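You operate a simulated robot arm through the tools that you are given. There is no shell and no other tool. Be economical: measure what you need, move in short steps, check, and stop when the job is done.

The job below is to be done with a simulated two-armed robot. You get a single attempt, and the scene is never put back.

JOB
Put the tall roll marked "22 m" from the top of the long table on the label station and the tall roll labelled "35 m" on the top of the line table. Fetch the length tile from the top of the long table and set it on the shelf of the sealer table. Take the corn tray on the top of the long table and put it away on the top of the island bench. Stack the pack marked "Lot 62" from the top of the long table on top of the pack that says "Pasta". Take the bucket on the top of the low table and put it away on the low shelf of the store rack. Fetch the ink bottle from the top of the line table and set it in the grey low bin. Fetch the grip plate labelled "Lot 26" from the top of the dryer table and set it on the top of the tool cabinet. Put the wipe from the top of the roll cabinet on top of the short roll there. Stack the green paper roll from the top of the tool cabinet on top of the white paper roll. Take the grey tag from the top of the dryer cabinet and leave it on top of the white film roll there. Open the table drawer. Any order will do. Set down upright: tall roll, ink bottle.
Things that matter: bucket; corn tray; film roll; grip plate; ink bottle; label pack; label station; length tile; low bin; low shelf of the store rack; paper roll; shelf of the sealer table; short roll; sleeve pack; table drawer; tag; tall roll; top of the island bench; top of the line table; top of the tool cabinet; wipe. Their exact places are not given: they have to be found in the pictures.

Only the result counts: the job must be done as asked and must still hold three seconds after the hand-in. Knocking over, shifting, dropping, spilling or breaking anything else fails it.

ROBOT AND FRAMES
Two 7-joint arms with two-finger parallel grippers on one trunk, on a base that drives. Base frame: it is fixed to the floor where the robot stands at the start and does not move with it; the origin is under the middle of the robot, x ahead of it, y to its left, z up. Readings come in mm, degrees, newtons and seconds.
The left shoulder is at the start at [70, 134, 1226], the right one opposite. Places, roughly: bucket (19x19x18 cm) [0, 900, 800]; corn tray [750, 750, 750]; film roll [-5250, 3750, 1250]; grip plate [-4750, 3500, 750]; ink bottle [-500, 2500, 750]; label pack, sleeve pack [750, 1000, 750]; label station (26x23 cm) [-2360, 3500, 920]; length tile [1000, 250, 750]; low bin (24x20x10 cm) [-600, 2700, 800]; low shelf of the store rack [5900, -500, 300]; paper roll [-6000, 3500, 1250]; shelf of the sealer table [4000, -2900, 200]; short roll [-5500, 3500, 1250]; table drawer [4000, -3200, 600]; tag [-5000, 3500, 1250]; tall roll [750, 0, 1000]; top of the island bench [600, -5900, 600]; top of the line table [-200, 2800, 800]; top of the tool cabinet [-6000, 3600, 1200]; wipe (9x6x3 cm) [-5500, 3600, 1200]. Payload 1.57 kg a hand.
Tool frame (each hand has its own): the origin (TCP) lies between the finger pads and is the grasp point; the fingertips stand 30 mm ahead of it; z points along the fingers, y is the line along which they close. Largest opening 80 mm; finger width 17, thickness 12; the body of the gripper, 40 by 82 mm, starts 80 mm behind the TCP.
Orientation is that of the tool frame in the base frame, as a unit quaternion [x, y, z, w]. With the fingers straight down and closing along the base's y, the tool's x points along the base's -x, its y along +y and its z along -z.

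CONTROLS
- The arms move only by the tool nudge_tool. It takes "left_moves", "right_moves" or both (then of equal length, played together; a hand with none holds still); each is a list of rows, each a list of 7 numbers: the turn, a rotation vector about the tool's x, y, z in degrees, then the shift along the tool's x, y, z in mm, then the gripper command, from -1 (shut) to 1 (fully open), values between in proportion. In form: [[ax, ay, az, x, y, z, hand], ...]. A call has 1 to 8 rows; each row is the pose to reach, as a shift and turn from the pose commanded when the call began, along the tool's axes at that moment. Rows are played at 5 a second. More than 50 mm and 8.6 degrees between two rows, or a gripper value outside its range, and nothing of the call is played. A pose out of reach is approached as far as the arm can. The call stops where the force on the tool passes 40 N (or 10 N more than at its start, if that is more) or the arm is blocked; 0.2 s more then pass. The fingers move at their own pace (about 153 mm/s each) and stop on an object; they squeeze with about 43 N. The grip force told is the motor's: it shows also when the fingers shut on nothing. Time passes only in rows, and 0.2 s behind the last, so rows that repeat a pose let the fingers close. The reply holds the time, the measured pose of the TCP, the force on the tool along the base axes, the opening and the grip force, in the units named above and with some noise, with the torque about the TCP (base axes, N m) and any sound that the robot's microphone picked up.
- Cameras (640 x 400 px; columns grow to the right, rows downward): "scene" is now at [118.5, 33.5, 1437.5]; the picture's right is [0.54, -0.84, 0.00], its down [-0.61, -0.38, -0.70] and it looks along [0.59, 0.37, -0.72] (base axes); focal length 214 px, centre (320, 200). "left" rides on the left gripper at [72, 7, -122] in its tool frame; the picture's right is [-0.09, 1.00, 0.00], its down [-0.84, -0.08, -0.54] and it looks along [-0.54, -0.05, 0.84] (tool axes); focal length 238 px, centre (320, 200). "right" rides on the right gripper at [72, -7, -122] in its tool frame; the picture's right is [0.09, 1.00, 0.00], its down [-0.84, 0.08, -0.54] and it looks along [-0.54, 0.05, 0.84] (tool axes); focal length 238 px, centre (320, 200).
- capture(camera): a new picture of that camera. The clock stands still meanwhile.
- slide_trunk(by): slides the trunk up (or, below 0, down) by that many mm; the arms and the scene camera ride with it, the base frame stays. It gives what a move gives, with no picture.
- roll_base(legs): drives the robot by 1 to 6 legs, each [ahead, left, turn to the left] in mm, mm and degrees, along the robot's own axes; the way and the turn of a leg run together, so that a leg with both is an arc; at most 1500 mm and 180 degrees a leg. The arms and the cameras ride along, it lands a little off, and it stops where it bumps. It gives what a move gives.
- pan_tilt(pan, tilt): turns the head with the scene camera to pan (to the left, within 86 degrees either way) and tilt (down, from -29 to 69), counted from straight ahead of the robot. It gives what a move gives.
- point_at(camera, pixels): for up to 12 pixels [column, row] of the newest picture of that camera ("zoom" is the newest enlarged one), the place [x, y, z] in the base frame of the surface seen there, good to about 2 mm, but the place of the scene camera against the robot may be out by one fixed shift of up to 12 mm in any direction. The clock stands still meanwhile.
- close_up(camera, box): a new picture of the part [left, top, right, bottom] of that camera's present view, enlarged. The clock stands still meanwhile.
- hand_in(): hands the job in; it is judged then, once.

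Work in short steps. Measure before you move; look again where a grasp or a placing could have gone wrong, and mend it. You have 371 turns and 326 pictures in all, those below and enlarged ones among them. Open the grippers and draw the arms clear of the work before you hand the job in, unless the task says otherwise; then end with one line.

The tools are called after "Request:" as a command line: name --argument value ..., lists and objects as JSON in quotes. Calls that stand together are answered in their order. nudge_tool: Moves the arms, as the interface text tells. Its arguments: {"type":"object","properties":{"left_moves":{"type":"array","items":{"type":"array","items":{"type":"number"}}},"right_moves":{"type":"array","items":{"type":"array","items":{"type":"number"}}}},"required":[]} The other tools are called the same way: slide_trunk (by) slides the trunk up or down; roll_base (legs) drives the base; pan_tilt (pan, tilt) turns the head that bears the scene camera; capture (camera) takes a picture; point_at (camera, pixels) gives the place of the surface under pixels of a picture; close_up (camera, box) takes an enlarged picture of a part of a camera's view; hand_in () hands the job in.

At the start:

```text
t: 0.0
left_tool_pos: [345.9, 392.7, 1173.6]
left_tcp_rot: [-0.001, 1.0, 0.0, 0.0]
left_force: [-1.0, 0.3, -0.1]
left_ft_torque: [0.04, -0.01, -0.01]
left_finger_gap: 79.7
left_grip_force: 0.1
right_tool_pos: [329.8, -12.0, 1180.5]
right_tcp_rot: [0.0, 1.0, 0.0, 0.0]
right_force: [0.1, 0.4, -0.1]
right_ft_torque: [0.03, 0.0, 0.0]
right_finger_gap: 79.8
right_grip_force: 0.1
trunk travel left (down, up): [-800.0, 140.0]
robot x, y, heading: [1.8, 3.0, -0.1]
head pan, tilt: [32.4, 45.8]
```

scene: 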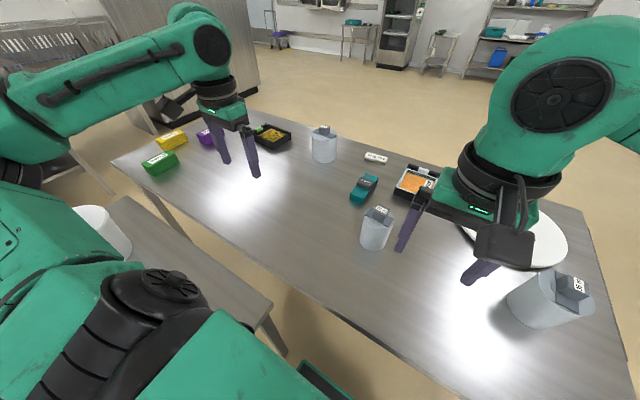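
right: 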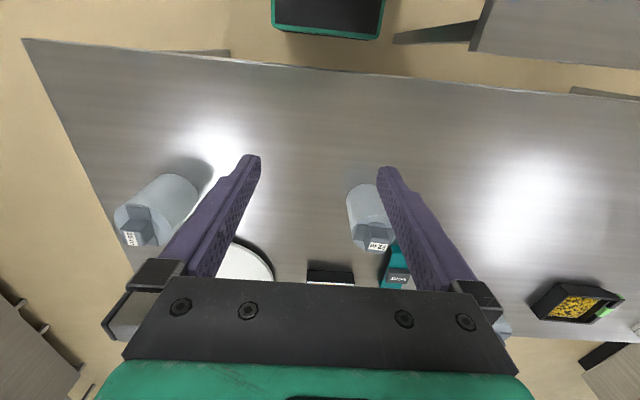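
left: 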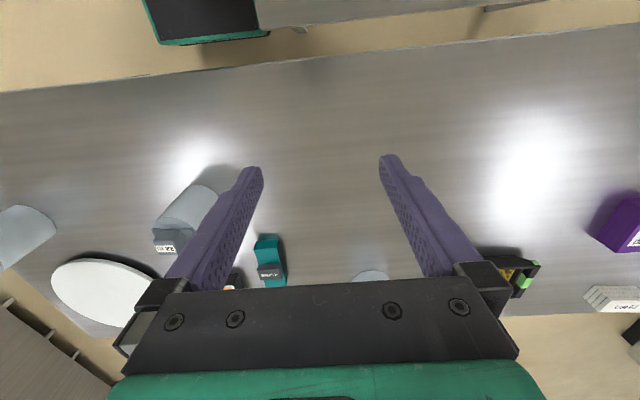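

I start by looking at the long table in detail: the scene picture shows rolls at (376,230), (324,145), (545,300), and packs at left.

Request:
close_up --camera "scene" --box '[100, 100, 420, 300]'

Request:
close_up --camera "scene" --box '[340, 140, 640, 330]'

Request:
point_at --camera "scene" --pixels '[[376, 212], [378, 240], [324, 130], [323, 150], [572, 285], [540, 300], [376, 157], [160, 162], [172, 138], [206, 135], [272, 137], [365, 187]]'

```text
2.00 times, centred on (260, 200) of scene
```

zoom: 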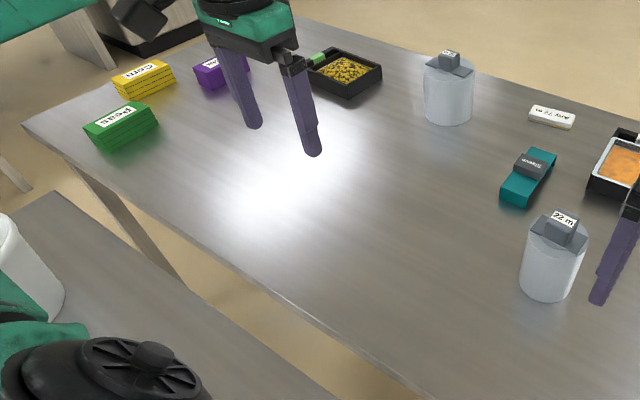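

```text
2.11 times, centred on (490, 235) of scene
```

zoom: 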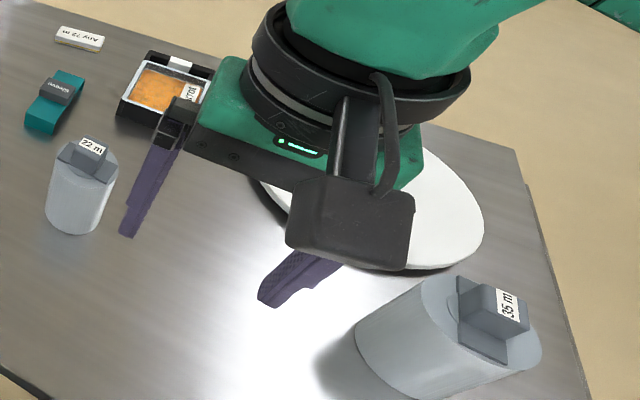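

```text
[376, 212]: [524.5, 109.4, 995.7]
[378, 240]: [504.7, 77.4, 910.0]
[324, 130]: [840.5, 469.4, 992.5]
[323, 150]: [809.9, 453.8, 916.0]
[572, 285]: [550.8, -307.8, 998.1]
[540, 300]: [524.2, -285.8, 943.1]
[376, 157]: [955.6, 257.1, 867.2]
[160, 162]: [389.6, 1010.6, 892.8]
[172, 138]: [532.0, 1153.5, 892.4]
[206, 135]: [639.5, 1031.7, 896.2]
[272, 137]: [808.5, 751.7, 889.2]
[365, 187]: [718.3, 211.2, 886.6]
```

The packs at the left end are partly hidden by the left fingers; I pan the head left to see them plus the low table with the bucket.

Request:
pan_tilt --pan 60 --tilt 35

Request:
capture --camera "scene"

Request:
close_up --camera "left" --box '[480, 180, 640, 320]'

```text
t: 0.9
left_tool_pos: [345.4, 392.3, 1173.9]
left_tcp_rot: [0.0, 1.0, -0.001, 0.0]
left_force: [0.7, 0.0, 0.1]
left_ft_torque: [0.04, 0.01, 0.01]
left_finger_gap: 80.0
left_grip_force: 0.1
right_tool_pos: [329.9, -9.9, 1180.8]
right_tcp_rot: [-0.001, 1.0, 0.001, 0.0]
right_force: [0.2, -0.3, -0.7]
right_ft_torque: [0.01, -0.04, 0.05]
right_finger_gap: 79.8
right_grip_force: 0.0
trunk travel left (down, up): [-800.0, 140.0]
robot x, y, heading: [-1.5, 2.3, -0.0]
head pan, tilt: [60.0, 35.0]
```

```text
320 pictures are left
```

scene: 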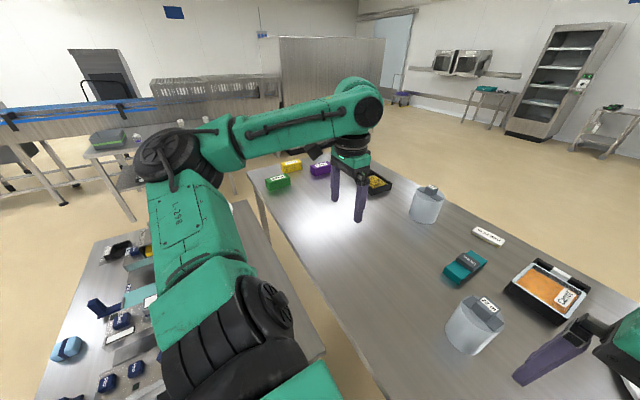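

```text
2.86 times, centred on (560, 250) of left
```

zoom: 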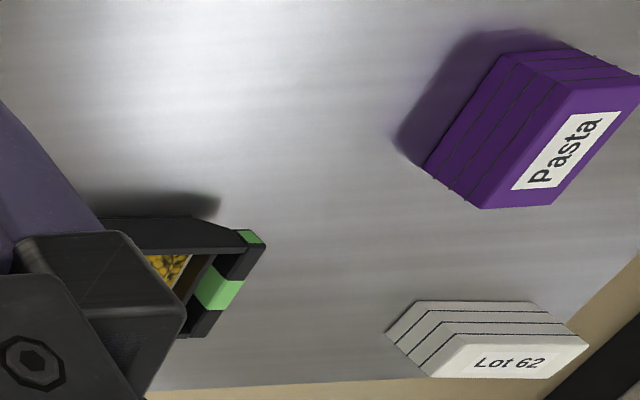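

Purple pack is "Pasta", the white one "Lot 62". Now I measure the table edges, low table, and look all around the room.

Request:
point_at --camera "scene" --pixels '[[250, 172], [340, 330], [375, 390], [450, 195], [600, 265], [290, 220], [488, 236], [320, 345], [245, 205], [50, 390], [380, 150], [300, 165]]'

Request:
pan_tilt --pan 0 --tilt 40

Request:
capture --camera "scene"

Request:
pan_tilt --pan -60 --tilt 25

Request:
capture --camera "scene"

Request:
pan_tilt --pan -86 --tilt 25

Request:
capture --camera "scene"

Request:
pan_tilt --pan 86 --tilt 35

Request:
capture --camera "scene"

```text
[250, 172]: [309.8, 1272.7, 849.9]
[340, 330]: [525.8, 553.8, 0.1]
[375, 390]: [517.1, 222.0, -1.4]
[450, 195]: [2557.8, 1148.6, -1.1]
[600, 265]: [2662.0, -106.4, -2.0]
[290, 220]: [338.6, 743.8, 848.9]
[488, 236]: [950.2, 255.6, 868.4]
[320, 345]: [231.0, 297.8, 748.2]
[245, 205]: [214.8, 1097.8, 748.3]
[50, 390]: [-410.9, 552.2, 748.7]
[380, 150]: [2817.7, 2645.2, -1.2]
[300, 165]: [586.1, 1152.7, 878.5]
```

```text
t: 2.2
left_tool_pos: [345.9, 392.9, 1173.0]
left_tcp_rot: [0.0, 1.0, 0.001, 0.0]
left_force: [1.0, -0.4, 0.5]
left_ft_torque: [0.05, -0.02, 0.0]
left_finger_gap: 80.2
left_grip_force: 0.0
right_tool_pos: [330.6, -10.6, 1181.0]
right_tcp_rot: [-0.001, 1.0, 0.0, 0.0]
right_force: [0.2, -0.2, 0.0]
right_ft_torque: [-0.06, 0.01, 0.0]
right_finger_gap: 80.1
right_grip_force: 0.2
trunk travel left (down, up): [-800.0, 140.0]
robot x, y, heading: [0.9, 1.3, -0.3]
head pan, tilt: [0.0, 40.0]
```

```text
318 pictures are left
```

scene: 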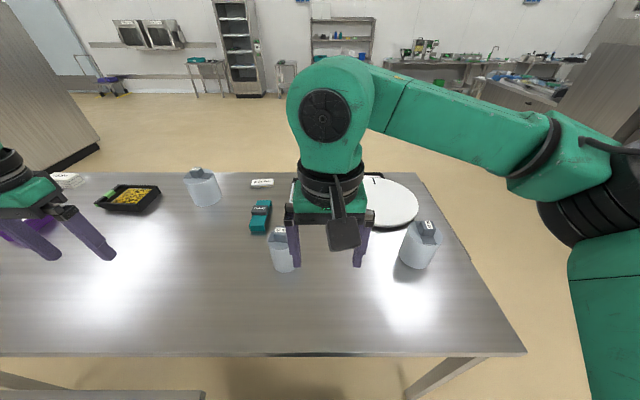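

```text
t: 3.5
left_tool_pos: [347.5, 393.1, 1175.4]
left_tcp_rot: [0.0, 1.0, 0.0, 0.0]
left_force: [-0.1, 0.8, -0.2]
left_ft_torque: [-0.01, 0.01, -0.03]
left_finger_gap: 80.2
left_grip_force: 0.0
right_tool_pos: [331.0, -11.6, 1180.3]
right_tcp_rot: [0.0, 1.0, 0.0, 0.0]
right_force: [0.6, -0.1, 0.5]
right_ft_torque: [0.02, -0.01, 0.0]
right_finger_gap: 79.9
right_grip_force: 0.0
trunk travel left (down, up): [-800.0, 140.0]
robot x, y, heading: [0.5, -0.6, 0.1]
head pan, tilt: [-60.0, 25.0]
```

```text
317 pictures are left
```

scene: 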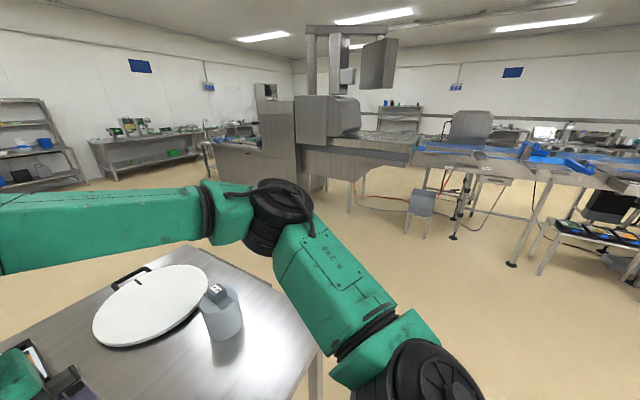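

```text
t: 4.4
left_tool_pos: [345.6, 392.6, 1173.9]
left_tcp_rot: [0.0, 1.0, 0.0, 0.0]
left_force: [-0.3, 0.2, 0.8]
left_ft_torque: [0.05, -0.01, -0.01]
left_finger_gap: 79.9
left_grip_force: 0.1
right_tool_pos: [329.7, -10.7, 1180.8]
right_tcp_rot: [0.0, 1.0, 0.0, 0.0]
right_force: [0.9, -0.1, -0.5]
right_ft_torque: [-0.02, 0.03, -0.02]
right_finger_gap: 80.0
right_grip_force: 0.1
trunk travel left (down, up): [-800.0, 140.0]
robot x, y, heading: [1.5, -1.7, -0.0]
head pan, tilt: [-85.9, 25.0]
```

```text
316 pictures are left
```

scene: 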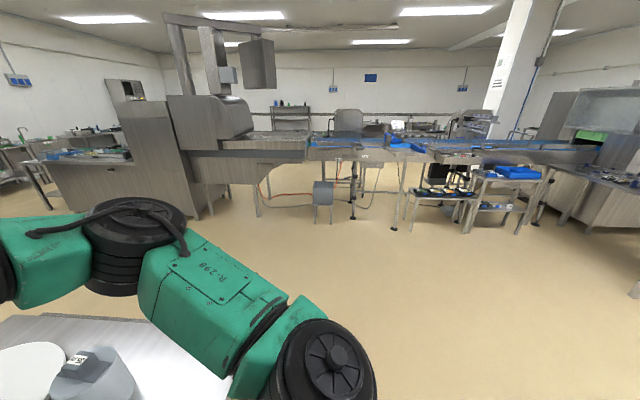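

```text
t: 7.0
left_tool_pos: [346.3, 392.3, 1173.5]
left_tcp_rot: [0.0, 1.0, -0.001, -0.001]
left_force: [0.3, 0.8, 0.3]
left_ft_torque: [-0.03, 0.0, 0.0]
left_finger_gap: 80.0
left_grip_force: 0.1
right_tool_pos: [329.1, -10.2, 1181.3]
right_tcp_rot: [0.001, 1.0, 0.0, 0.0]
right_force: [-0.3, -1.6, 0.1]
right_ft_torque: [0.0, -0.05, 0.0]
right_finger_gap: 79.9
right_grip_force: 0.0
trunk travel left (down, up): [-800.0, 140.0]
robot x, y, heading: [2.8, -0.7, 0.1]
head pan, tilt: [85.9, 35.0]
```

```text
315 pictures are left
```

scene: 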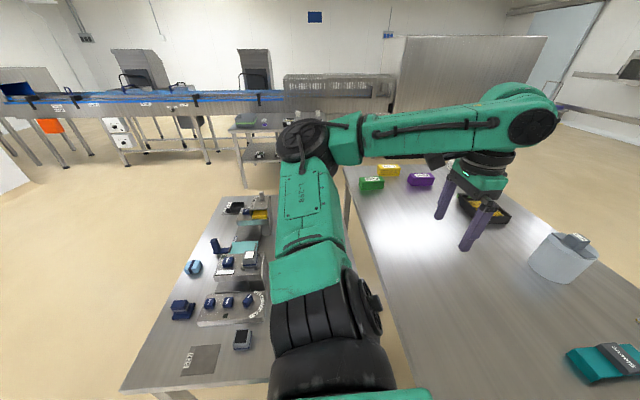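

Layout understood: long table top z≈850 (front edge x≈310), low table z≈748 to the left. I slide the base right 100 mm so both hands can get at the 22 m and 35 m rolls, and look from the wrists.

Request:
roll_base --legs '[[30, -100, 0]]'

Request:
pan_tilt --pan 0 --tilt 45

Request:
capture --camera "left"

Request:
capture --camera "right"

Request:
capture --camera "scene"

```text
t: 8.2
left_tool_pos: [376.4, 296.6, 1172.7]
left_tcp_rot: [0.0, 1.0, -0.003, 0.0]
left_force: [-0.6, -0.2, -0.7]
left_ft_torque: [-0.04, 0.01, 0.01]
left_finger_gap: 80.2
left_grip_force: 0.1
right_tool_pos: [358.9, -106.6, 1181.4]
right_tcp_rot: [0.0, 1.0, 0.0, 0.001]
right_force: [-0.4, 0.1, 1.0]
right_ft_torque: [-0.05, 0.0, 0.03]
right_finger_gap: 80.2
right_grip_force: 0.1
trunk travel left (down, up): [-800.0, 140.0]
robot x, y, heading: [30.6, -100.3, -0.0]
head pan, tilt: [85.9, 35.0]
```

```text
t: 9.8
left_tool_pos: [375.8, 293.1, 1174.1]
left_tcp_rot: [0.0, 1.0, 0.001, 0.001]
left_force: [0.2, 0.3, -0.4]
left_ft_torque: [-0.01, 0.02, -0.01]
left_finger_gap: 80.0
left_grip_force: 0.0
right_tool_pos: [358.8, -109.1, 1179.4]
right_tcp_rot: [0.0, 1.0, 0.0, 0.0]
right_force: [0.5, 0.3, 0.6]
right_ft_torque: [0.02, -0.02, 0.03]
right_finger_gap: 80.1
right_grip_force: 0.1
trunk travel left (down, up): [-800.0, 140.0]
robot x, y, heading: [30.5, -99.4, 0.6]
head pan, tilt: [0.0, 45.0]
```

```text
314 pictures are left
```

left: 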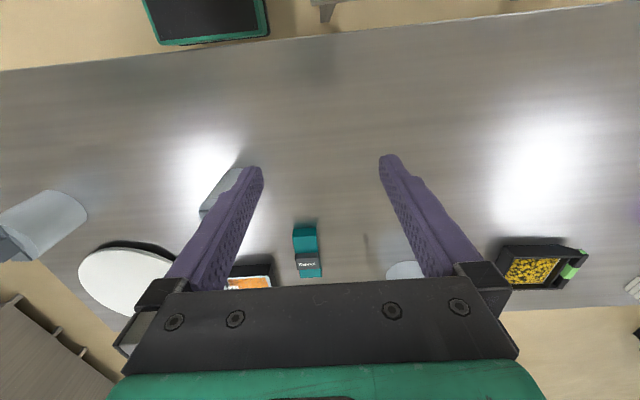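

```text
313 pictures are left
```

right: 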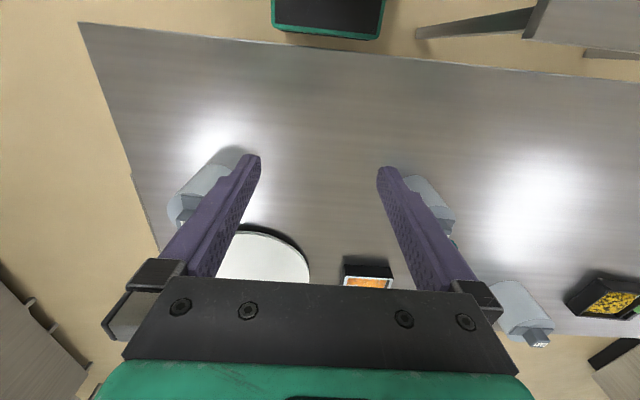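

```text
312 pictures are left
```

scene: 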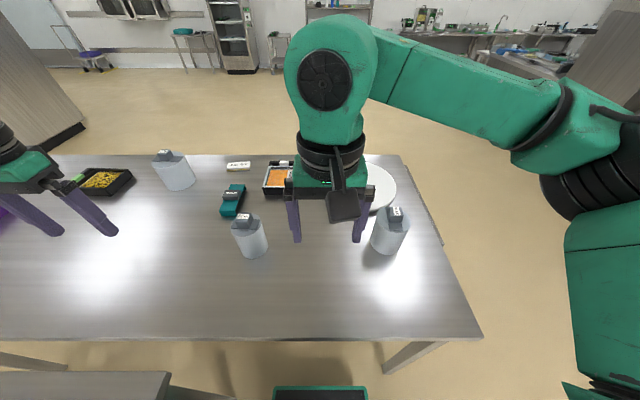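

Zoom on the two rolls' tops to see how the grip tabs are oriented.

Request:
close_up --camera "scene" --box '[210, 190, 310, 270]'

Request:
point_at --camera "scene" --pixels '[[246, 218], [241, 219], [253, 217], [236, 231], [268, 228], [395, 212], [390, 220], [402, 222], [375, 225], [408, 228], [320, 388], [240, 339]]'

Request:
close_up --camera "scene" --box '[340, 190, 440, 270]'

Request:
point_at --camera "zoom" --pixels '[[330, 100], [310, 140], [420, 140], [360, 170], [360, 130], [360, 210], [300, 200], [430, 230]]'

```text
5.00 times, centred on (260, 230) of scene
```

zoom: 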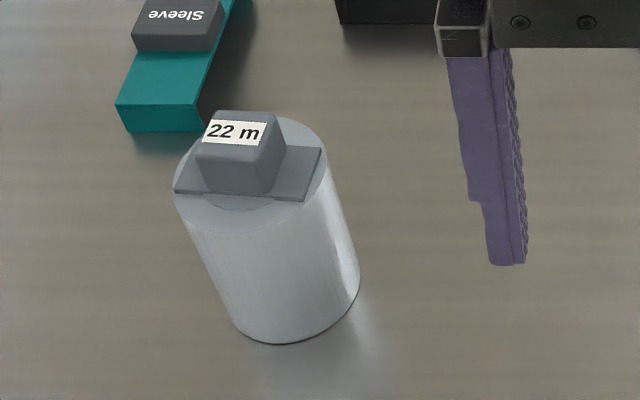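

```text
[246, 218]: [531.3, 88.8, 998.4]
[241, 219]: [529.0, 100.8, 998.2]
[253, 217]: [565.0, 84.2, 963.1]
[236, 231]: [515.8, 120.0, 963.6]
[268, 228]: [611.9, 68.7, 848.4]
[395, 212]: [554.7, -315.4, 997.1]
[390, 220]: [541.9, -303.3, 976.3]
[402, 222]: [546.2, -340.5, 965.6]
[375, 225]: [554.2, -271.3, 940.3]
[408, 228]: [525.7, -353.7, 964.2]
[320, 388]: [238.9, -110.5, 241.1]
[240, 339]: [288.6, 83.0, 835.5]
```

```text
5.00 times, centred on (390, 230) of scene
```

zoom: 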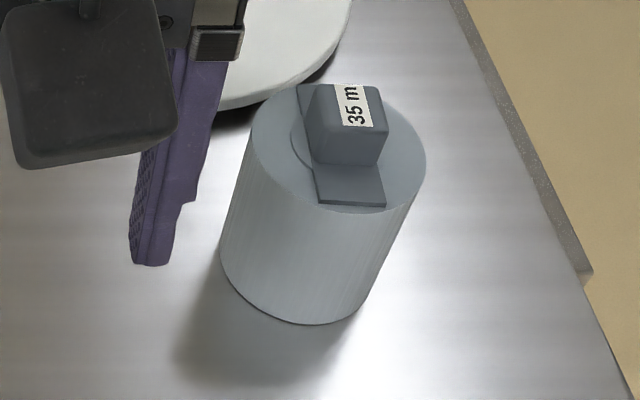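

```text
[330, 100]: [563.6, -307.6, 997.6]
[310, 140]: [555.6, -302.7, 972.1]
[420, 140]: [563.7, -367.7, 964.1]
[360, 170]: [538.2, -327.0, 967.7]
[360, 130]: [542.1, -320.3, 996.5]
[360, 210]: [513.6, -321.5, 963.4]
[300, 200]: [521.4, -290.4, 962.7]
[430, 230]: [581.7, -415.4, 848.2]
```

Scene camera has a fixed shift; I calibrate it by pointing at the right-hand fingertips (TCP known), from a close-up.

Request:
close_up --camera "scene" --box '[270, 180, 390, 255]'

Request:
point_at --camera "scene" --pixels '[[296, 239], [299, 239], [355, 240], [359, 240], [293, 225], [362, 225]]'

```text
5.33 times, centred on (330, 218) of scene
```

zoom: 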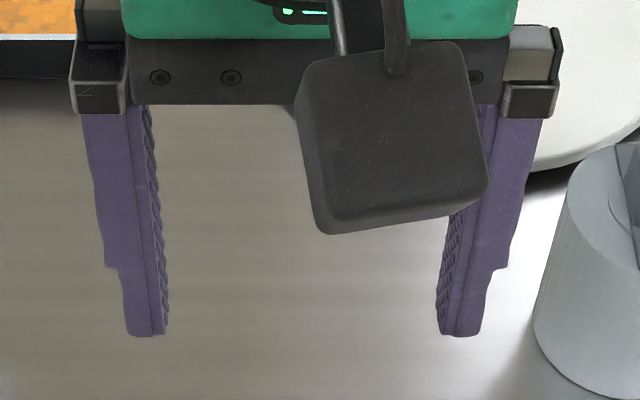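

```text
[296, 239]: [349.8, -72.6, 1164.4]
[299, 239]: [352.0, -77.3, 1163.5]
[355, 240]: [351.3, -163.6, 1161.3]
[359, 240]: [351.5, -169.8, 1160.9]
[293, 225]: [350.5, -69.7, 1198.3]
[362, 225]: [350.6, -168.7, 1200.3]
```

Scene offset looks like roughly (0, -11, +5). Cross-check with the wrist cameras on table and rolls.

Request:
point_at --camera "right" --pixels '[[320, 200], [183, 212], [186, 222], [192, 190], [450, 222], [440, 200], [540, 335], [150, 215], [130, 172]]'

Request:
point_at --camera "left" --pixels '[[320, 150], [150, 90], [0, 240], [40, 220], [308, 255], [215, 190]]'

```text
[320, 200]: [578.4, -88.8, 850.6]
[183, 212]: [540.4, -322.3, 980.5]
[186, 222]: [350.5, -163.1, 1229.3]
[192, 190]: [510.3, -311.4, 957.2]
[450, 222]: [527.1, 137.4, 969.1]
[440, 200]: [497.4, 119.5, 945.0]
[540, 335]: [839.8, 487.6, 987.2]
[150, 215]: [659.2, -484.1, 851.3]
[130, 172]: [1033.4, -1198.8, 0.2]
```

```text
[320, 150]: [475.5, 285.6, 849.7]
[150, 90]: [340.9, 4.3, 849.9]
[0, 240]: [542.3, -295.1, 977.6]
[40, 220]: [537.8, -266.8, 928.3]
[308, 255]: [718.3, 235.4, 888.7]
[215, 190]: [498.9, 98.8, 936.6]
```

Wrist cameras give table z=850 and the 35 m knob near (541,-322). I move both hands above their knobs (left →(528,102,1090), right →(545,-315,1090)).

Request:
nudge_tool --left_moves '[[0, 0, 0, -22, -27, 12, 1], [0, 0, 0, -44, -54, 24, 1], [0, 0, 0, -65, -82, 36, 1], [0, 0, 0, -87, -109, 48, 1], [0, 0, 0, -109, -136, 60, 1], [0, 0, 0, -130, -163, 72, 1], [0, 0, 0, -152, -191, 84, 1]]' --right_moves '[[0, 0, 0, -26, -29, 13, 1], [0, 0, 0, -53, -59, 26, 1], [0, 0, 0, -80, -88, 38, 1], [0, 0, 0, -106, -118, 51, 1], [0, 0, 0, -133, -147, 64, 1], [0, 0, 0, -160, -177, 77, 1], [0, 0, 0, -186, -206, 90, 1]]'

Request:
capture --camera "left"

Request:
capture --camera "right"

```text
t: 11.4
left_tool_pos: [531.7, 99.8, 1089.1]
left_tcp_rot: [0.0, 1.0, 0.001, -0.001]
left_force: [0.2, 0.6, 0.0]
left_ft_torque: [0.03, 0.02, -0.02]
left_finger_gap: 79.8
left_grip_force: 0.0
right_tool_pos: [549.2, -318.5, 1090.3]
right_tcp_rot: [-0.001, 1.0, 0.001, -0.001]
right_force: [-0.5, 0.1, -0.1]
right_ft_torque: [0.04, 0.03, 0.04]
right_finger_gap: 80.0
right_grip_force: 0.1
trunk travel left (down, up): [-800.0, 140.0]
robot x, y, heading: [32.7, -99.9, -0.1]
head pan, tilt: [0.0, 45.0]
```

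```text
308 pictures are left
```

left: 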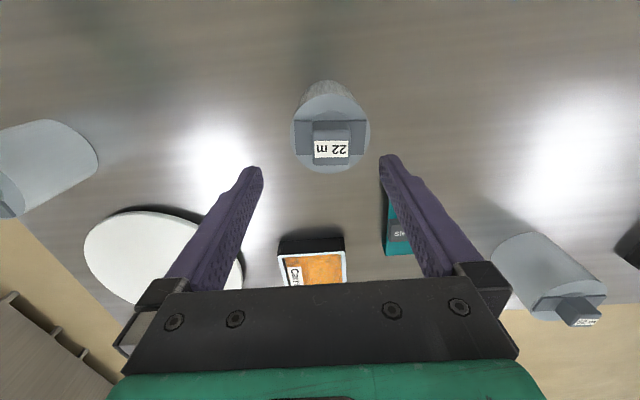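

```text
307 pictures are left
```

right: 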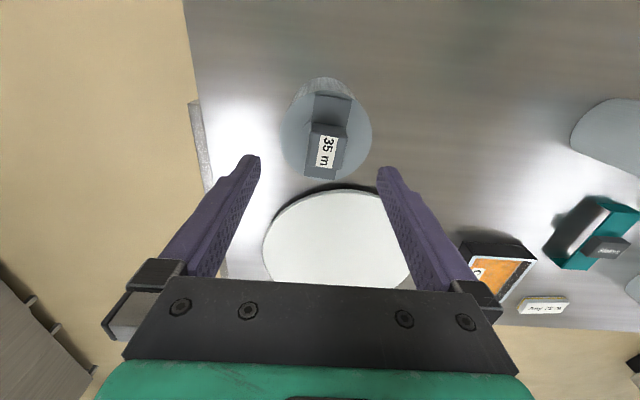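

Both knobs are clear in the wrist views; measure knob and roll top.

Request:
point_at --camera "left" --pixels '[[316, 128], [350, 128], [331, 148], [316, 155], [347, 155], [298, 140], [365, 140], [330, 165]]'

Request:
point_at --camera "right" --pixels '[[314, 130], [344, 140], [326, 148], [310, 165], [335, 168], [300, 140], [360, 140], [332, 102]]'

Request:
close_up --camera "left" --box '[270, 70, 400, 190]'

Request:
close_up --camera "right" --box '[270, 70, 400, 190]'

```text
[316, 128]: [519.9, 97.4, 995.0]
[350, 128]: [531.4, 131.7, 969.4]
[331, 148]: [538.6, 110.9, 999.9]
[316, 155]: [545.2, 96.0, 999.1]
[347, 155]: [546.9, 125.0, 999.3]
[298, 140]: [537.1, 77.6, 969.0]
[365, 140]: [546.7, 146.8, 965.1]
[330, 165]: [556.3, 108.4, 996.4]
```

```text
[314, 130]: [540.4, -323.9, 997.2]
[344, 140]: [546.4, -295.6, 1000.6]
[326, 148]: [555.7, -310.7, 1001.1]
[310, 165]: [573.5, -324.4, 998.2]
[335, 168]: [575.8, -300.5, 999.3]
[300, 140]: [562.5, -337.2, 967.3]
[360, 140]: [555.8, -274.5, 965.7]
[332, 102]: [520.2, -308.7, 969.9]
```

```text
3.33 times, centred on (335, 130) of left
```

zoom: 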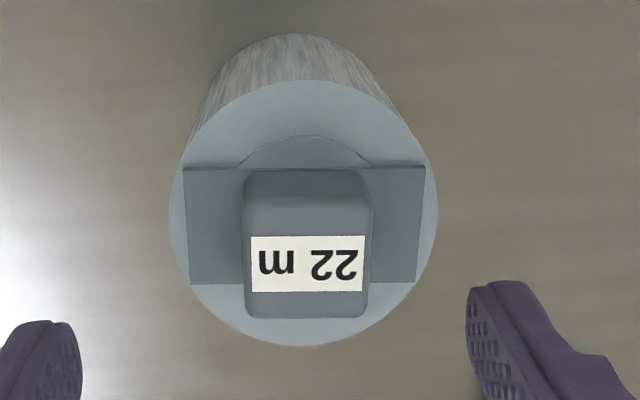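

```text
3.33 times, centred on (335, 130) of right
```

zoom: 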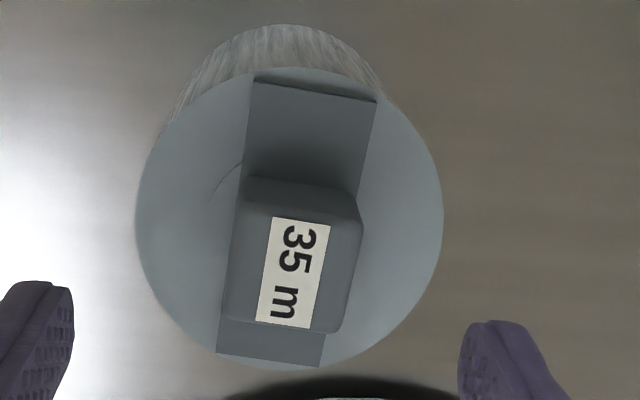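

Targets: 22 m knob centre (538,111), 35 m knob centre (558,-311), both top z≈1000, yaw about -4°. I lower both hands so tips stay above the plates (TCP z≈1004) and close.

Request:
nudge_tool --left_moves '[[0, 0, 2, -3, 6, 20, 1], [0, 0, 4, -6, 11, 50, 1], [0, 0, 4, -6, 11, 85, 1], [0, 0, 4, -6, 11, 85, -1], [0, 0, 4, -6, 11, 85, -1], [0, 0, 4, -6, 11, 85, -1]]' --right_moves '[[0, 0, 2, -5, 4, 20, 1], [0, 0, 4, -9, 7.5, 50, 1], [0, 0, 4, -9, 7.5, 86, 1], [0, 0, 4, -9, 7.5, 86, -1], [0, 0, 4, -9, 7.5, 86, -1], [0, 0, 4, -9, 7.5, 86, -1]]'

Request:
capture --camera "left"

Request:
capture --camera "right"

```text
t: 12.8
left_tool_pos: [534.1, 115.1, 1003.5]
left_tcp_rot: [0.035, 0.999, 0.0, 0.001]
left_force: [-1.0, 1.4, 0.4]
left_ft_torque: [0.17, -0.11, 0.01]
left_finger_gap: 35.6
left_grip_force: 41.8
right_tool_pos: [556.2, -308.3, 1004.6]
right_tcp_rot: [0.035, 0.999, 0.0, 0.0]
right_force: [-0.4, -0.7, -0.5]
right_ft_torque: [0.02, -0.06, -0.03]
right_finger_gap: 35.7
right_grip_force: 42.6
trunk travel left (down, up): [-800.0, 140.0]
robot x, y, heading: [30.7, -103.0, -0.1]
head pan, tilt: [0.0, 45.0]
```

```text
304 pictures are left
```

left: 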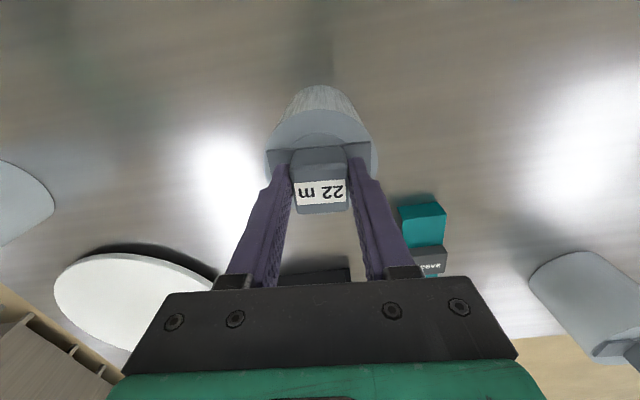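

```text
303 pictures are left
```

right: 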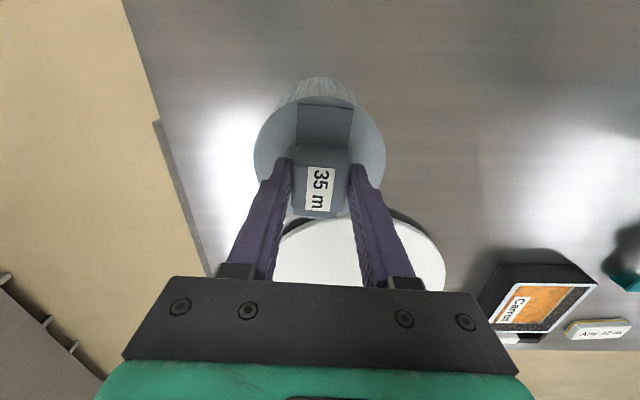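

Both gripped (gap 35.6). Lift both 130 mm.

Request:
nudge_tool --left_moves '[[0, 0, 0, 0, 0, -20, -1], [0, 0, 0, 0, 0, -60, -1], [0, 0, 0, 0, 0, -100, -1], [0, 0, 0, 0, 0, -130, -1], [0, 0, 0, 0, 0, -130, -1]]' --right_moves '[[0, 0, 0, 0, 0, -20, -1], [0, 0, 0, 0, 0, -60, -1], [0, 0, 0, 0, 0, -100, -1], [0, 0, 0, 0, 0, -130, -1], [0, 0, 0, 0, 0, -130, -1]]'

Request:
capture --camera "scene"

```text
t: 14.0
left_tool_pos: [534.9, 115.6, 1133.9]
left_tcp_rot: [0.035, 0.999, 0.001, -0.001]
left_force: [0.1, 0.0, -3.1]
left_ft_torque: [-0.04, 0.0, -0.01]
left_finger_gap: 35.2
left_grip_force: 42.7
right_tool_pos: [555.9, -307.2, 1134.7]
right_tcp_rot: [0.034, 0.999, 0.0, 0.0]
right_force: [0.9, 0.2, -3.7]
right_ft_torque: [-0.02, 0.01, 0.01]
right_finger_gap: 35.5
right_grip_force: 42.8
trunk travel left (down, up): [-800.0, 140.0]
robot x, y, heading: [31.4, -97.7, -0.1]
head pan, tilt: [0.0, 45.0]
```

```text
302 pictures are left
```

scene: 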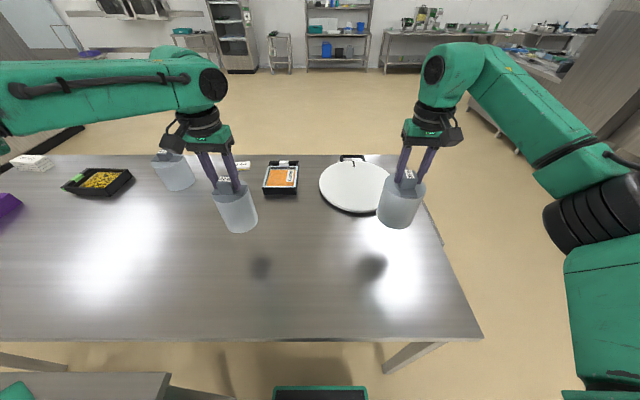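

Both hang freely (~0.35 kg each). Back off from the table and turn left to look at the way.

Request:
roll_base --legs '[[-400, 0, 0], [0, 0, 90]]'

Request:
pan_tilt --pan 0 --tilt 25

Request:
capture --camera "scene"

Request:
pan_tilt --pan 60 --tilt 25

Request:
capture --camera "scene"

```text
t: 20.3
left_tool_pos: [-576.1, 411.5, 1133.6]
left_tcp_rot: [-0.674, 0.738, 0.0, 0.0]
left_force: [-0.8, -0.2, -3.1]
left_ft_torque: [0.0, 0.02, -0.03]
left_finger_gap: 35.1
left_grip_force: 42.7
right_tool_pos: [-153.0, 422.3, 1133.7]
right_tcp_rot: [-0.675, 0.738, -0.001, 0.0]
right_force: [0.1, -0.6, -4.4]
right_ft_torque: [-0.03, -0.01, 0.01]
right_finger_gap: 35.5
right_grip_force: 42.5
trunk travel left (down, up): [-800.0, 140.0]
robot x, y, heading: [-370.9, -98.9, 88.9]
head pan, tilt: [0.0, 45.0]
```

```text
t: 21.1
left_tool_pos: [-575.6, 410.8, 1134.4]
left_tcp_rot: [-0.675, 0.738, 0.0, 0.0]
left_force: [0.1, -1.0, -3.0]
left_ft_torque: [0.0, -0.02, -0.04]
left_finger_gap: 35.4
left_grip_force: 42.4
right_tool_pos: [-153.2, 423.0, 1134.2]
right_tcp_rot: [-0.675, 0.738, 0.0, 0.0]
right_force: [0.7, 0.1, -3.3]
right_ft_torque: [0.01, 0.03, -0.03]
right_finger_gap: 35.5
right_grip_force: 43.2
trunk travel left (down, up): [-800.0, 140.0]
robot x, y, heading: [-370.1, -99.8, 88.8]
head pan, tilt: [0.0, 25.0]
```

```text
301 pictures are left
```

scene: 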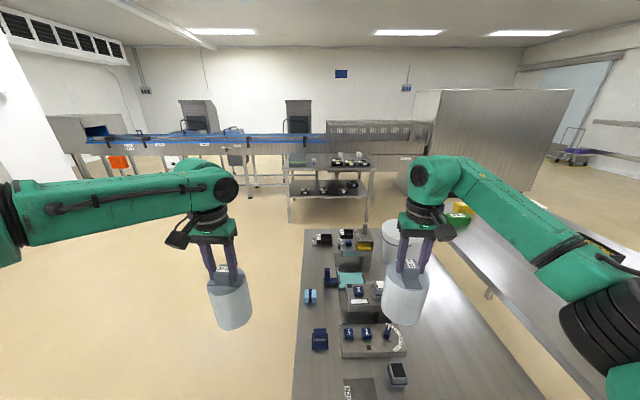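

```text
t: 22.4
left_tool_pos: [-576.8, 410.7, 1132.8]
left_tcp_rot: [-0.675, 0.738, -0.001, -0.001]
left_force: [1.0, 0.9, -3.2]
left_ft_torque: [-0.01, 0.01, -0.04]
left_finger_gap: 35.7
left_grip_force: 42.3
right_tool_pos: [-153.8, 421.1, 1134.1]
right_tcp_rot: [-0.675, 0.738, -0.001, -0.001]
right_force: [-0.2, 0.7, -4.4]
right_ft_torque: [-0.03, 0.01, 0.02]
right_finger_gap: 35.6
right_grip_force: 42.0
trunk travel left (down, up): [-800.0, 140.0]
robot x, y, heading: [-374.3, -102.7, 88.8]
head pan, tilt: [60.0, 25.0]
```

```text
300 pictures are left
```

scene: 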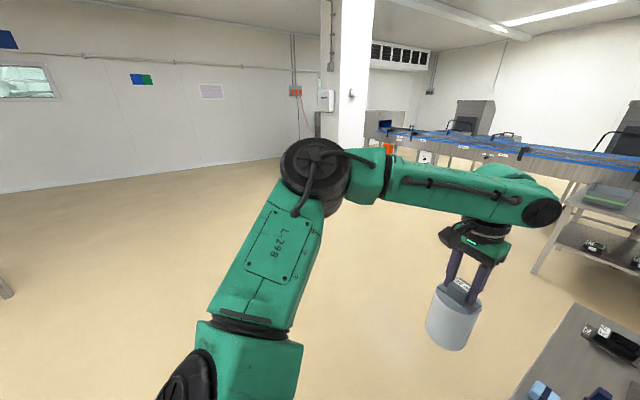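

Way is clear on the left of the low table; I strafe left 450 and advance 1500 toward the two-level line table at (330,165).

Request:
roll_base --legs '[[0, 450, 1.2], [1500, 0, 0]]'

Request:
pan_tilt --pan -20 --tilt 35

Request:
capture --camera "scene"

```text
t: 32.1
left_tool_pos: [-1027.3, 1900.8, 1133.4]
left_tcp_rot: [-0.679, 0.734, 0.0, -0.001]
left_force: [-0.8, -0.4, -3.1]
left_ft_torque: [-0.02, 0.0, 0.01]
left_finger_gap: 35.5
left_grip_force: 42.7
right_tool_pos: [-606.8, 1916.4, 1134.3]
right_tcp_rot: [-0.678, 0.735, 0.0, 0.001]
right_force: [-0.1, -0.4, -4.7]
right_ft_torque: [-0.02, -0.01, -0.01]
right_finger_gap: 35.6
right_grip_force: 42.8
trunk travel left (down, up): [-800.0, 140.0]
robot x, y, heading: [-819.7, 1388.6, 89.2]
head pan, tilt: [60.0, 25.0]
```

```text
t: 33.6
left_tool_pos: [-1028.2, 1900.6, 1132.9]
left_tcp_rot: [-0.678, 0.735, 0.0, 0.0]
left_force: [0.2, -0.5, -2.6]
left_ft_torque: [-0.02, 0.05, 0.05]
left_finger_gap: 35.3
left_grip_force: 42.2
right_tool_pos: [-605.1, 1916.2, 1135.1]
right_tcp_rot: [-0.679, 0.735, 0.0, 0.0]
right_force: [-0.3, -0.1, -4.5]
right_ft_torque: [0.0, 0.01, 0.01]
right_finger_gap: 35.6
right_grip_force: 42.3
trunk travel left (down, up): [-800.0, 140.0]
robot x, y, heading: [-818.2, 1397.5, 89.6]
head pan, tilt: [-20.0, 35.0]
```

```text
299 pictures are left
```

scene: 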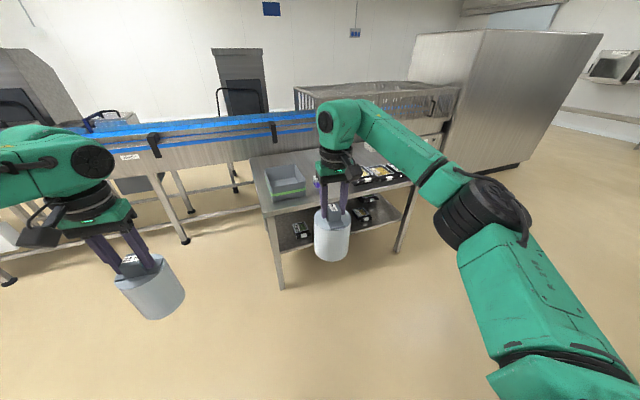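

Line table with grey bin at (285,180). I measure and zoom it.

Request:
point_at --camera "scene" --pixels '[[268, 207], [305, 203], [262, 185], [284, 190], [285, 177], [415, 183], [252, 158], [315, 150], [400, 175], [280, 285], [400, 250], [160, 160]]'

Request:
close_up --camera "scene" --box '[240, 130, 430, 250]'

```text
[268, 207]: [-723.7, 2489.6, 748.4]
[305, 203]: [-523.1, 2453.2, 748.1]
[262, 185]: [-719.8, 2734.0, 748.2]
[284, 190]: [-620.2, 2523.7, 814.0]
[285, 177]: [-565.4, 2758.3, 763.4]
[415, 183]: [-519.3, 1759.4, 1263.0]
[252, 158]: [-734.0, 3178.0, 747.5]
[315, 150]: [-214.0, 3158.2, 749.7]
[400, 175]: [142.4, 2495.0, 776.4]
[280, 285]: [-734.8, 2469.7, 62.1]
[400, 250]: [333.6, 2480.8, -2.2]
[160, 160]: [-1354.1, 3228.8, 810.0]
```

```text
3.33 times, centred on (335, 190) of scene
```

zoom: 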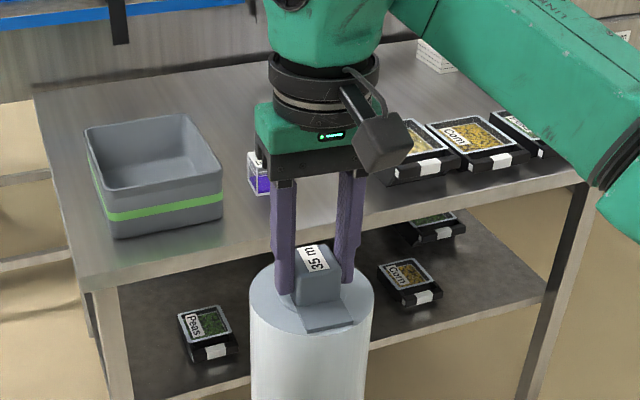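

Table top z≈748, front edge y≈2460. Drive to about (-430, 2070) so the right hand hangs over the free middle region.

Request:
roll_base --legs '[[0, -390, 0], [660, 0, 0]]'

Request:
pan_tilt --pan 0 --tilt 50

Request:
capture --camera "scene"

Request:
capture --camera "right"

```text
t: 39.4
left_tool_pos: [-632.8, 2561.9, 1133.2]
left_tcp_rot: [-0.681, 0.732, 0.0, -0.001]
left_force: [0.0, -0.9, -2.8]
left_ft_torque: [-0.01, -0.02, -0.01]
left_finger_gap: 35.4
left_grip_force: 42.6
right_tool_pos: [-210.1, 2581.5, 1134.3]
right_tcp_rot: [-0.681, 0.732, 0.0, 0.0]
right_force: [-0.1, -0.4, -3.3]
right_ft_torque: [-0.01, -0.02, 0.0]
right_finger_gap: 35.3
right_grip_force: 42.8
trunk travel left (down, up): [-800.0, 140.0]
robot x, y, heading: [-421.5, 2057.6, 90.1]
head pan, tilt: [-20.0, 35.0]
```

```text
t: 40.2
left_tool_pos: [-631.8, 2563.5, 1133.2]
left_tcp_rot: [-0.681, 0.732, -0.001, -0.001]
left_force: [0.2, 0.2, -2.2]
left_ft_torque: [-0.01, 0.0, 0.03]
left_finger_gap: 35.3
left_grip_force: 42.0
right_tool_pos: [-209.6, 2582.2, 1134.9]
right_tcp_rot: [-0.682, 0.732, 0.0, 0.0]
right_force: [0.0, 0.5, -3.1]
right_ft_torque: [0.0, 0.01, -0.02]
right_finger_gap: 35.6
right_grip_force: 42.6
trunk travel left (down, up): [-800.0, 140.0]
robot x, y, heading: [-421.8, 2055.8, 90.0]
head pan, tilt: [0.0, 50.0]
```

```text
297 pictures are left
```

scene: 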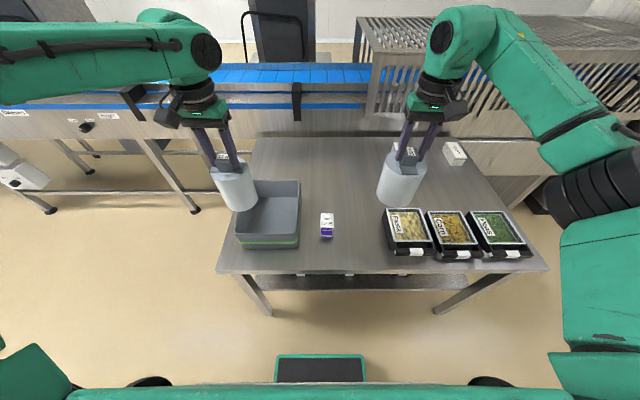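

```text
296 pictures are left
```

right: 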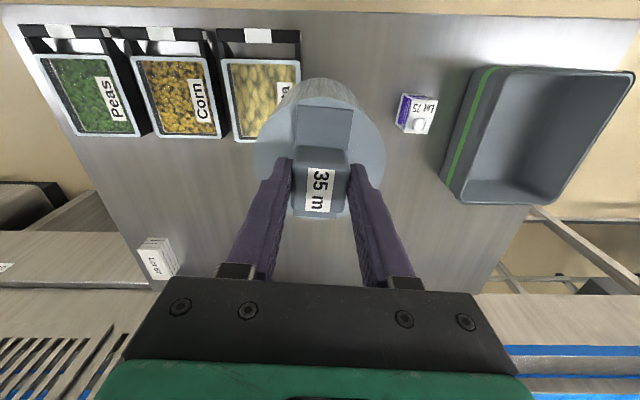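

Measure ink bottle, tray's edge, and the bin from the right wrist view to pick a free spot for the roll.

Request:
point_at --camera "right" --pixels '[[400, 112], [432, 115], [418, 124], [415, 100], [300, 40], [280, 130], [450, 190], [500, 70], [600, 85], [540, 190], [420, 30], [250, 180]]'

Request:
close_up --camera "right" --box '[370, 70, 470, 150]'

Request:
point_at --camera "zoom" --pixels '[[320, 280], [200, 200], [400, 200], [180, 280], [200, 130], [220, 240], [300, 330], [380, 300]]'

```text
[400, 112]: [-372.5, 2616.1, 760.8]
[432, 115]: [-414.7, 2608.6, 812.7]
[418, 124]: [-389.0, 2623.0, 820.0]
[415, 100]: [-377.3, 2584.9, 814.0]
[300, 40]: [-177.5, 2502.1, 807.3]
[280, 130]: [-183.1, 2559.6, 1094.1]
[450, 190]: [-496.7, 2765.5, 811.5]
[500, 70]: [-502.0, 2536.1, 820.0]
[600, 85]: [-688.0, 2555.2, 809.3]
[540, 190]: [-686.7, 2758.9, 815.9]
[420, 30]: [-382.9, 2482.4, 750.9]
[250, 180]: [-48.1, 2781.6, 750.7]
```

```text
5.00 times, centred on (420, 110) of right
```

zoom: 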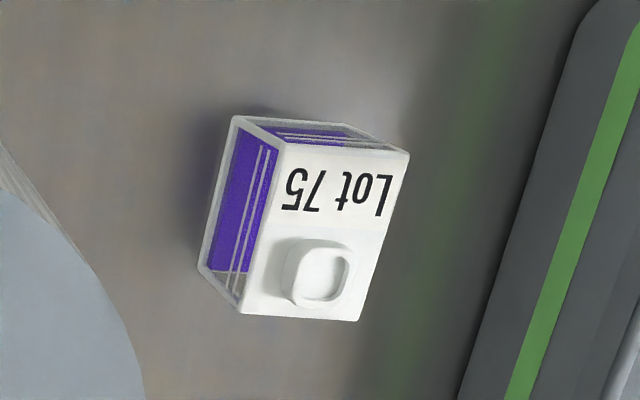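

```text
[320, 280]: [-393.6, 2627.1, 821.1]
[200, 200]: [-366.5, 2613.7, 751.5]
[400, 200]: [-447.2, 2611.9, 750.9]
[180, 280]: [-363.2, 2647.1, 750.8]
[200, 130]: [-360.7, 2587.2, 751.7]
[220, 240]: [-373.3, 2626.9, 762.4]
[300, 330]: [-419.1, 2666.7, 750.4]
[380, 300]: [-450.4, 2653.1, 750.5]
```

Free spot at (-262,2600). Move the right hand there and lower so the roll's base is just over z=750 (TCP≈907).

Request:
nudge_tool --right_moves '[[0, 0, 0, -7, 27, 0, -1], [0, 0, 0, -14, 53, 20, -1], [0, 0, 0, -14, 53, 65, -1], [0, 0, 0, -14, 53, 110, -1], [0, 0, 0, -14, 53, 155, -1], [0, 0, 0, -14, 53, 195, -1], [0, 0, 0, -14, 53, 222, -1], [0, 0, 0, -14, 53, 226, -1]]'

Request:
capture --camera "right"

Request:
capture --camera "scene"

```text
t: 42.0
left_tool_pos: [-633.4, 2563.4, 1132.9]
left_tcp_rot: [-0.681, 0.732, -0.001, -0.001]
left_force: [0.1, -0.1, -1.9]
left_ft_torque: [-0.04, -0.01, 0.04]
left_finger_gap: 35.5
left_grip_force: 42.4
right_tool_pos: [-262.9, 2599.2, 907.0]
right_tcp_rot: [-0.681, 0.732, -0.001, -0.001]
right_force: [-0.7, 0.2, -3.8]
right_ft_torque: [0.01, -0.01, -0.01]
right_finger_gap: 35.4
right_grip_force: 42.6
trunk travel left (down, up): [-800.0, 140.0]
robot x, y, heading: [-416.3, 2056.0, 90.0]
head pan, tilt: [0.0, 50.0]
```

```text
294 pictures are left
```

right: 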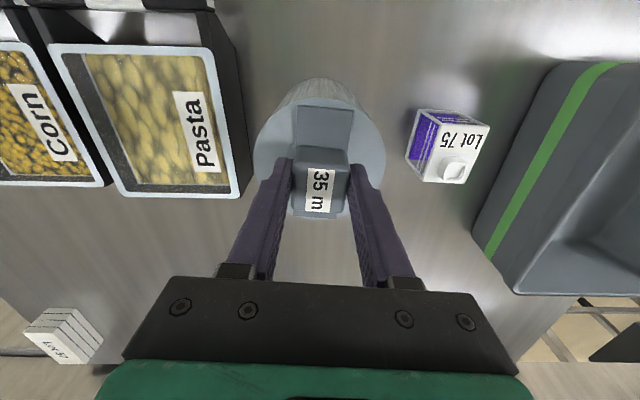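

```text
293 pictures are left
```

scene: 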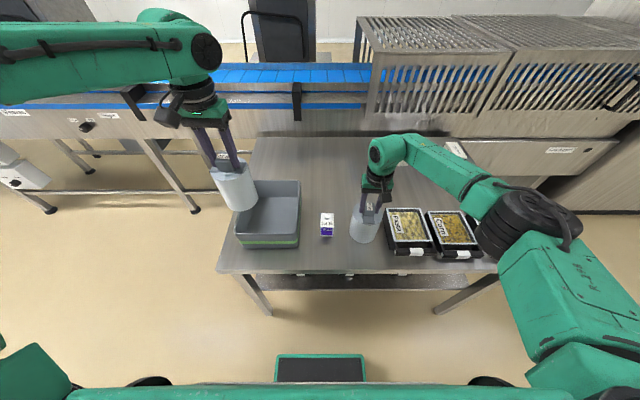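

Spot is clear. Lower until contact (few mm), release, and lift away.

Request:
nudge_tool --right_moves '[[0, 0, 0, 0, 0, 2, -1], [0, 0, 0, 0, 0, 4, -1], [0, 0, 0, 0, 0, 4, 1], [0, 0, 0, 0, 0, 4, 1], [0, 0, 0, 0, 0, -10, 1], [0, 0, 0, 0, 0, -50, 1], [0, 0, 0, 0, 0, -95, 1]]'

Request:
capture --camera "right"

```text
t: 43.6
left_tool_pos: [-632.7, 2562.0, 1133.8]
left_tcp_rot: [-0.681, 0.732, 0.0, 0.0]
left_force: [0.1, 0.5, -3.0]
left_ft_torque: [-0.03, -0.01, -0.04]
left_finger_gap: 35.4
left_grip_force: 42.5
right_tool_pos: [-262.0, 2598.3, 1002.9]
right_tcp_rot: [-0.681, 0.732, -0.001, 0.0]
right_force: [-0.2, 0.0, 0.2]
right_ft_torque: [0.01, -0.01, -0.03]
right_finger_gap: 80.0
right_grip_force: 0.0
trunk travel left (down, up): [-800.0, 140.0]
robot x, y, heading: [-419.2, 2058.9, 90.0]
head pan, tilt: [0.0, 50.0]
```

```text
292 pictures are left
```

right: 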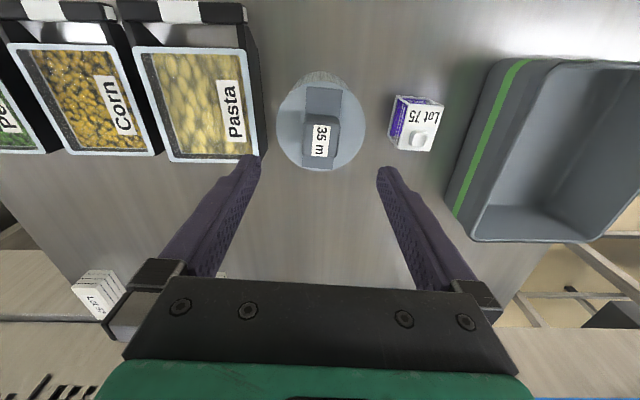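

Roll stands. Move right hand over the ink bottle at about (-394,2611) and look.

Request:
nudge_tool --right_moves '[[0, 0, 0, -1, 45, 0, 1], [0, 0, 0, -2, 90, 10, 1], [0, 0, 0, -4, 133, 43, 1]]'

Request:
close_up --camera "right" --box '[220, 80, 440, 220]'

Request:
point_at --camera "zoom" --pixels '[[270, 130], [340, 130], [290, 90], [330, 160], [300, 160], [320, 60], [260, 150], [360, 150]]'

```text
refused: row 3 steps farther than a row can; nothing moved
```

```text
2.86 times, centred on (330, 150) of right
```

zoom: 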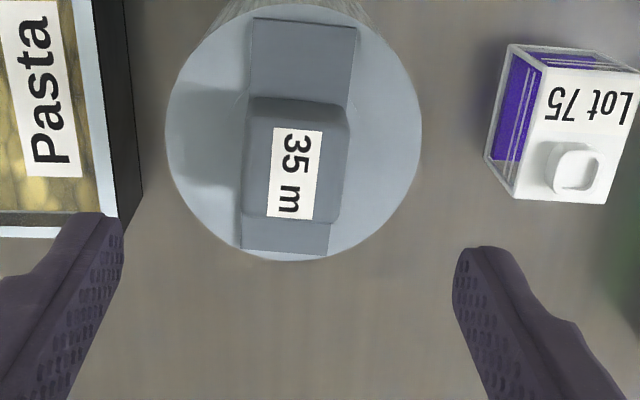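

```text
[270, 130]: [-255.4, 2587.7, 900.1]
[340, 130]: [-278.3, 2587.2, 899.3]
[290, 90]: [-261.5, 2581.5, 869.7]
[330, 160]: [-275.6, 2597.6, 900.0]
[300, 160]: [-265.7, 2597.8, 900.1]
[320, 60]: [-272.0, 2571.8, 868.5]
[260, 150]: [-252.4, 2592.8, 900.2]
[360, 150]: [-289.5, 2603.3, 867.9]
```

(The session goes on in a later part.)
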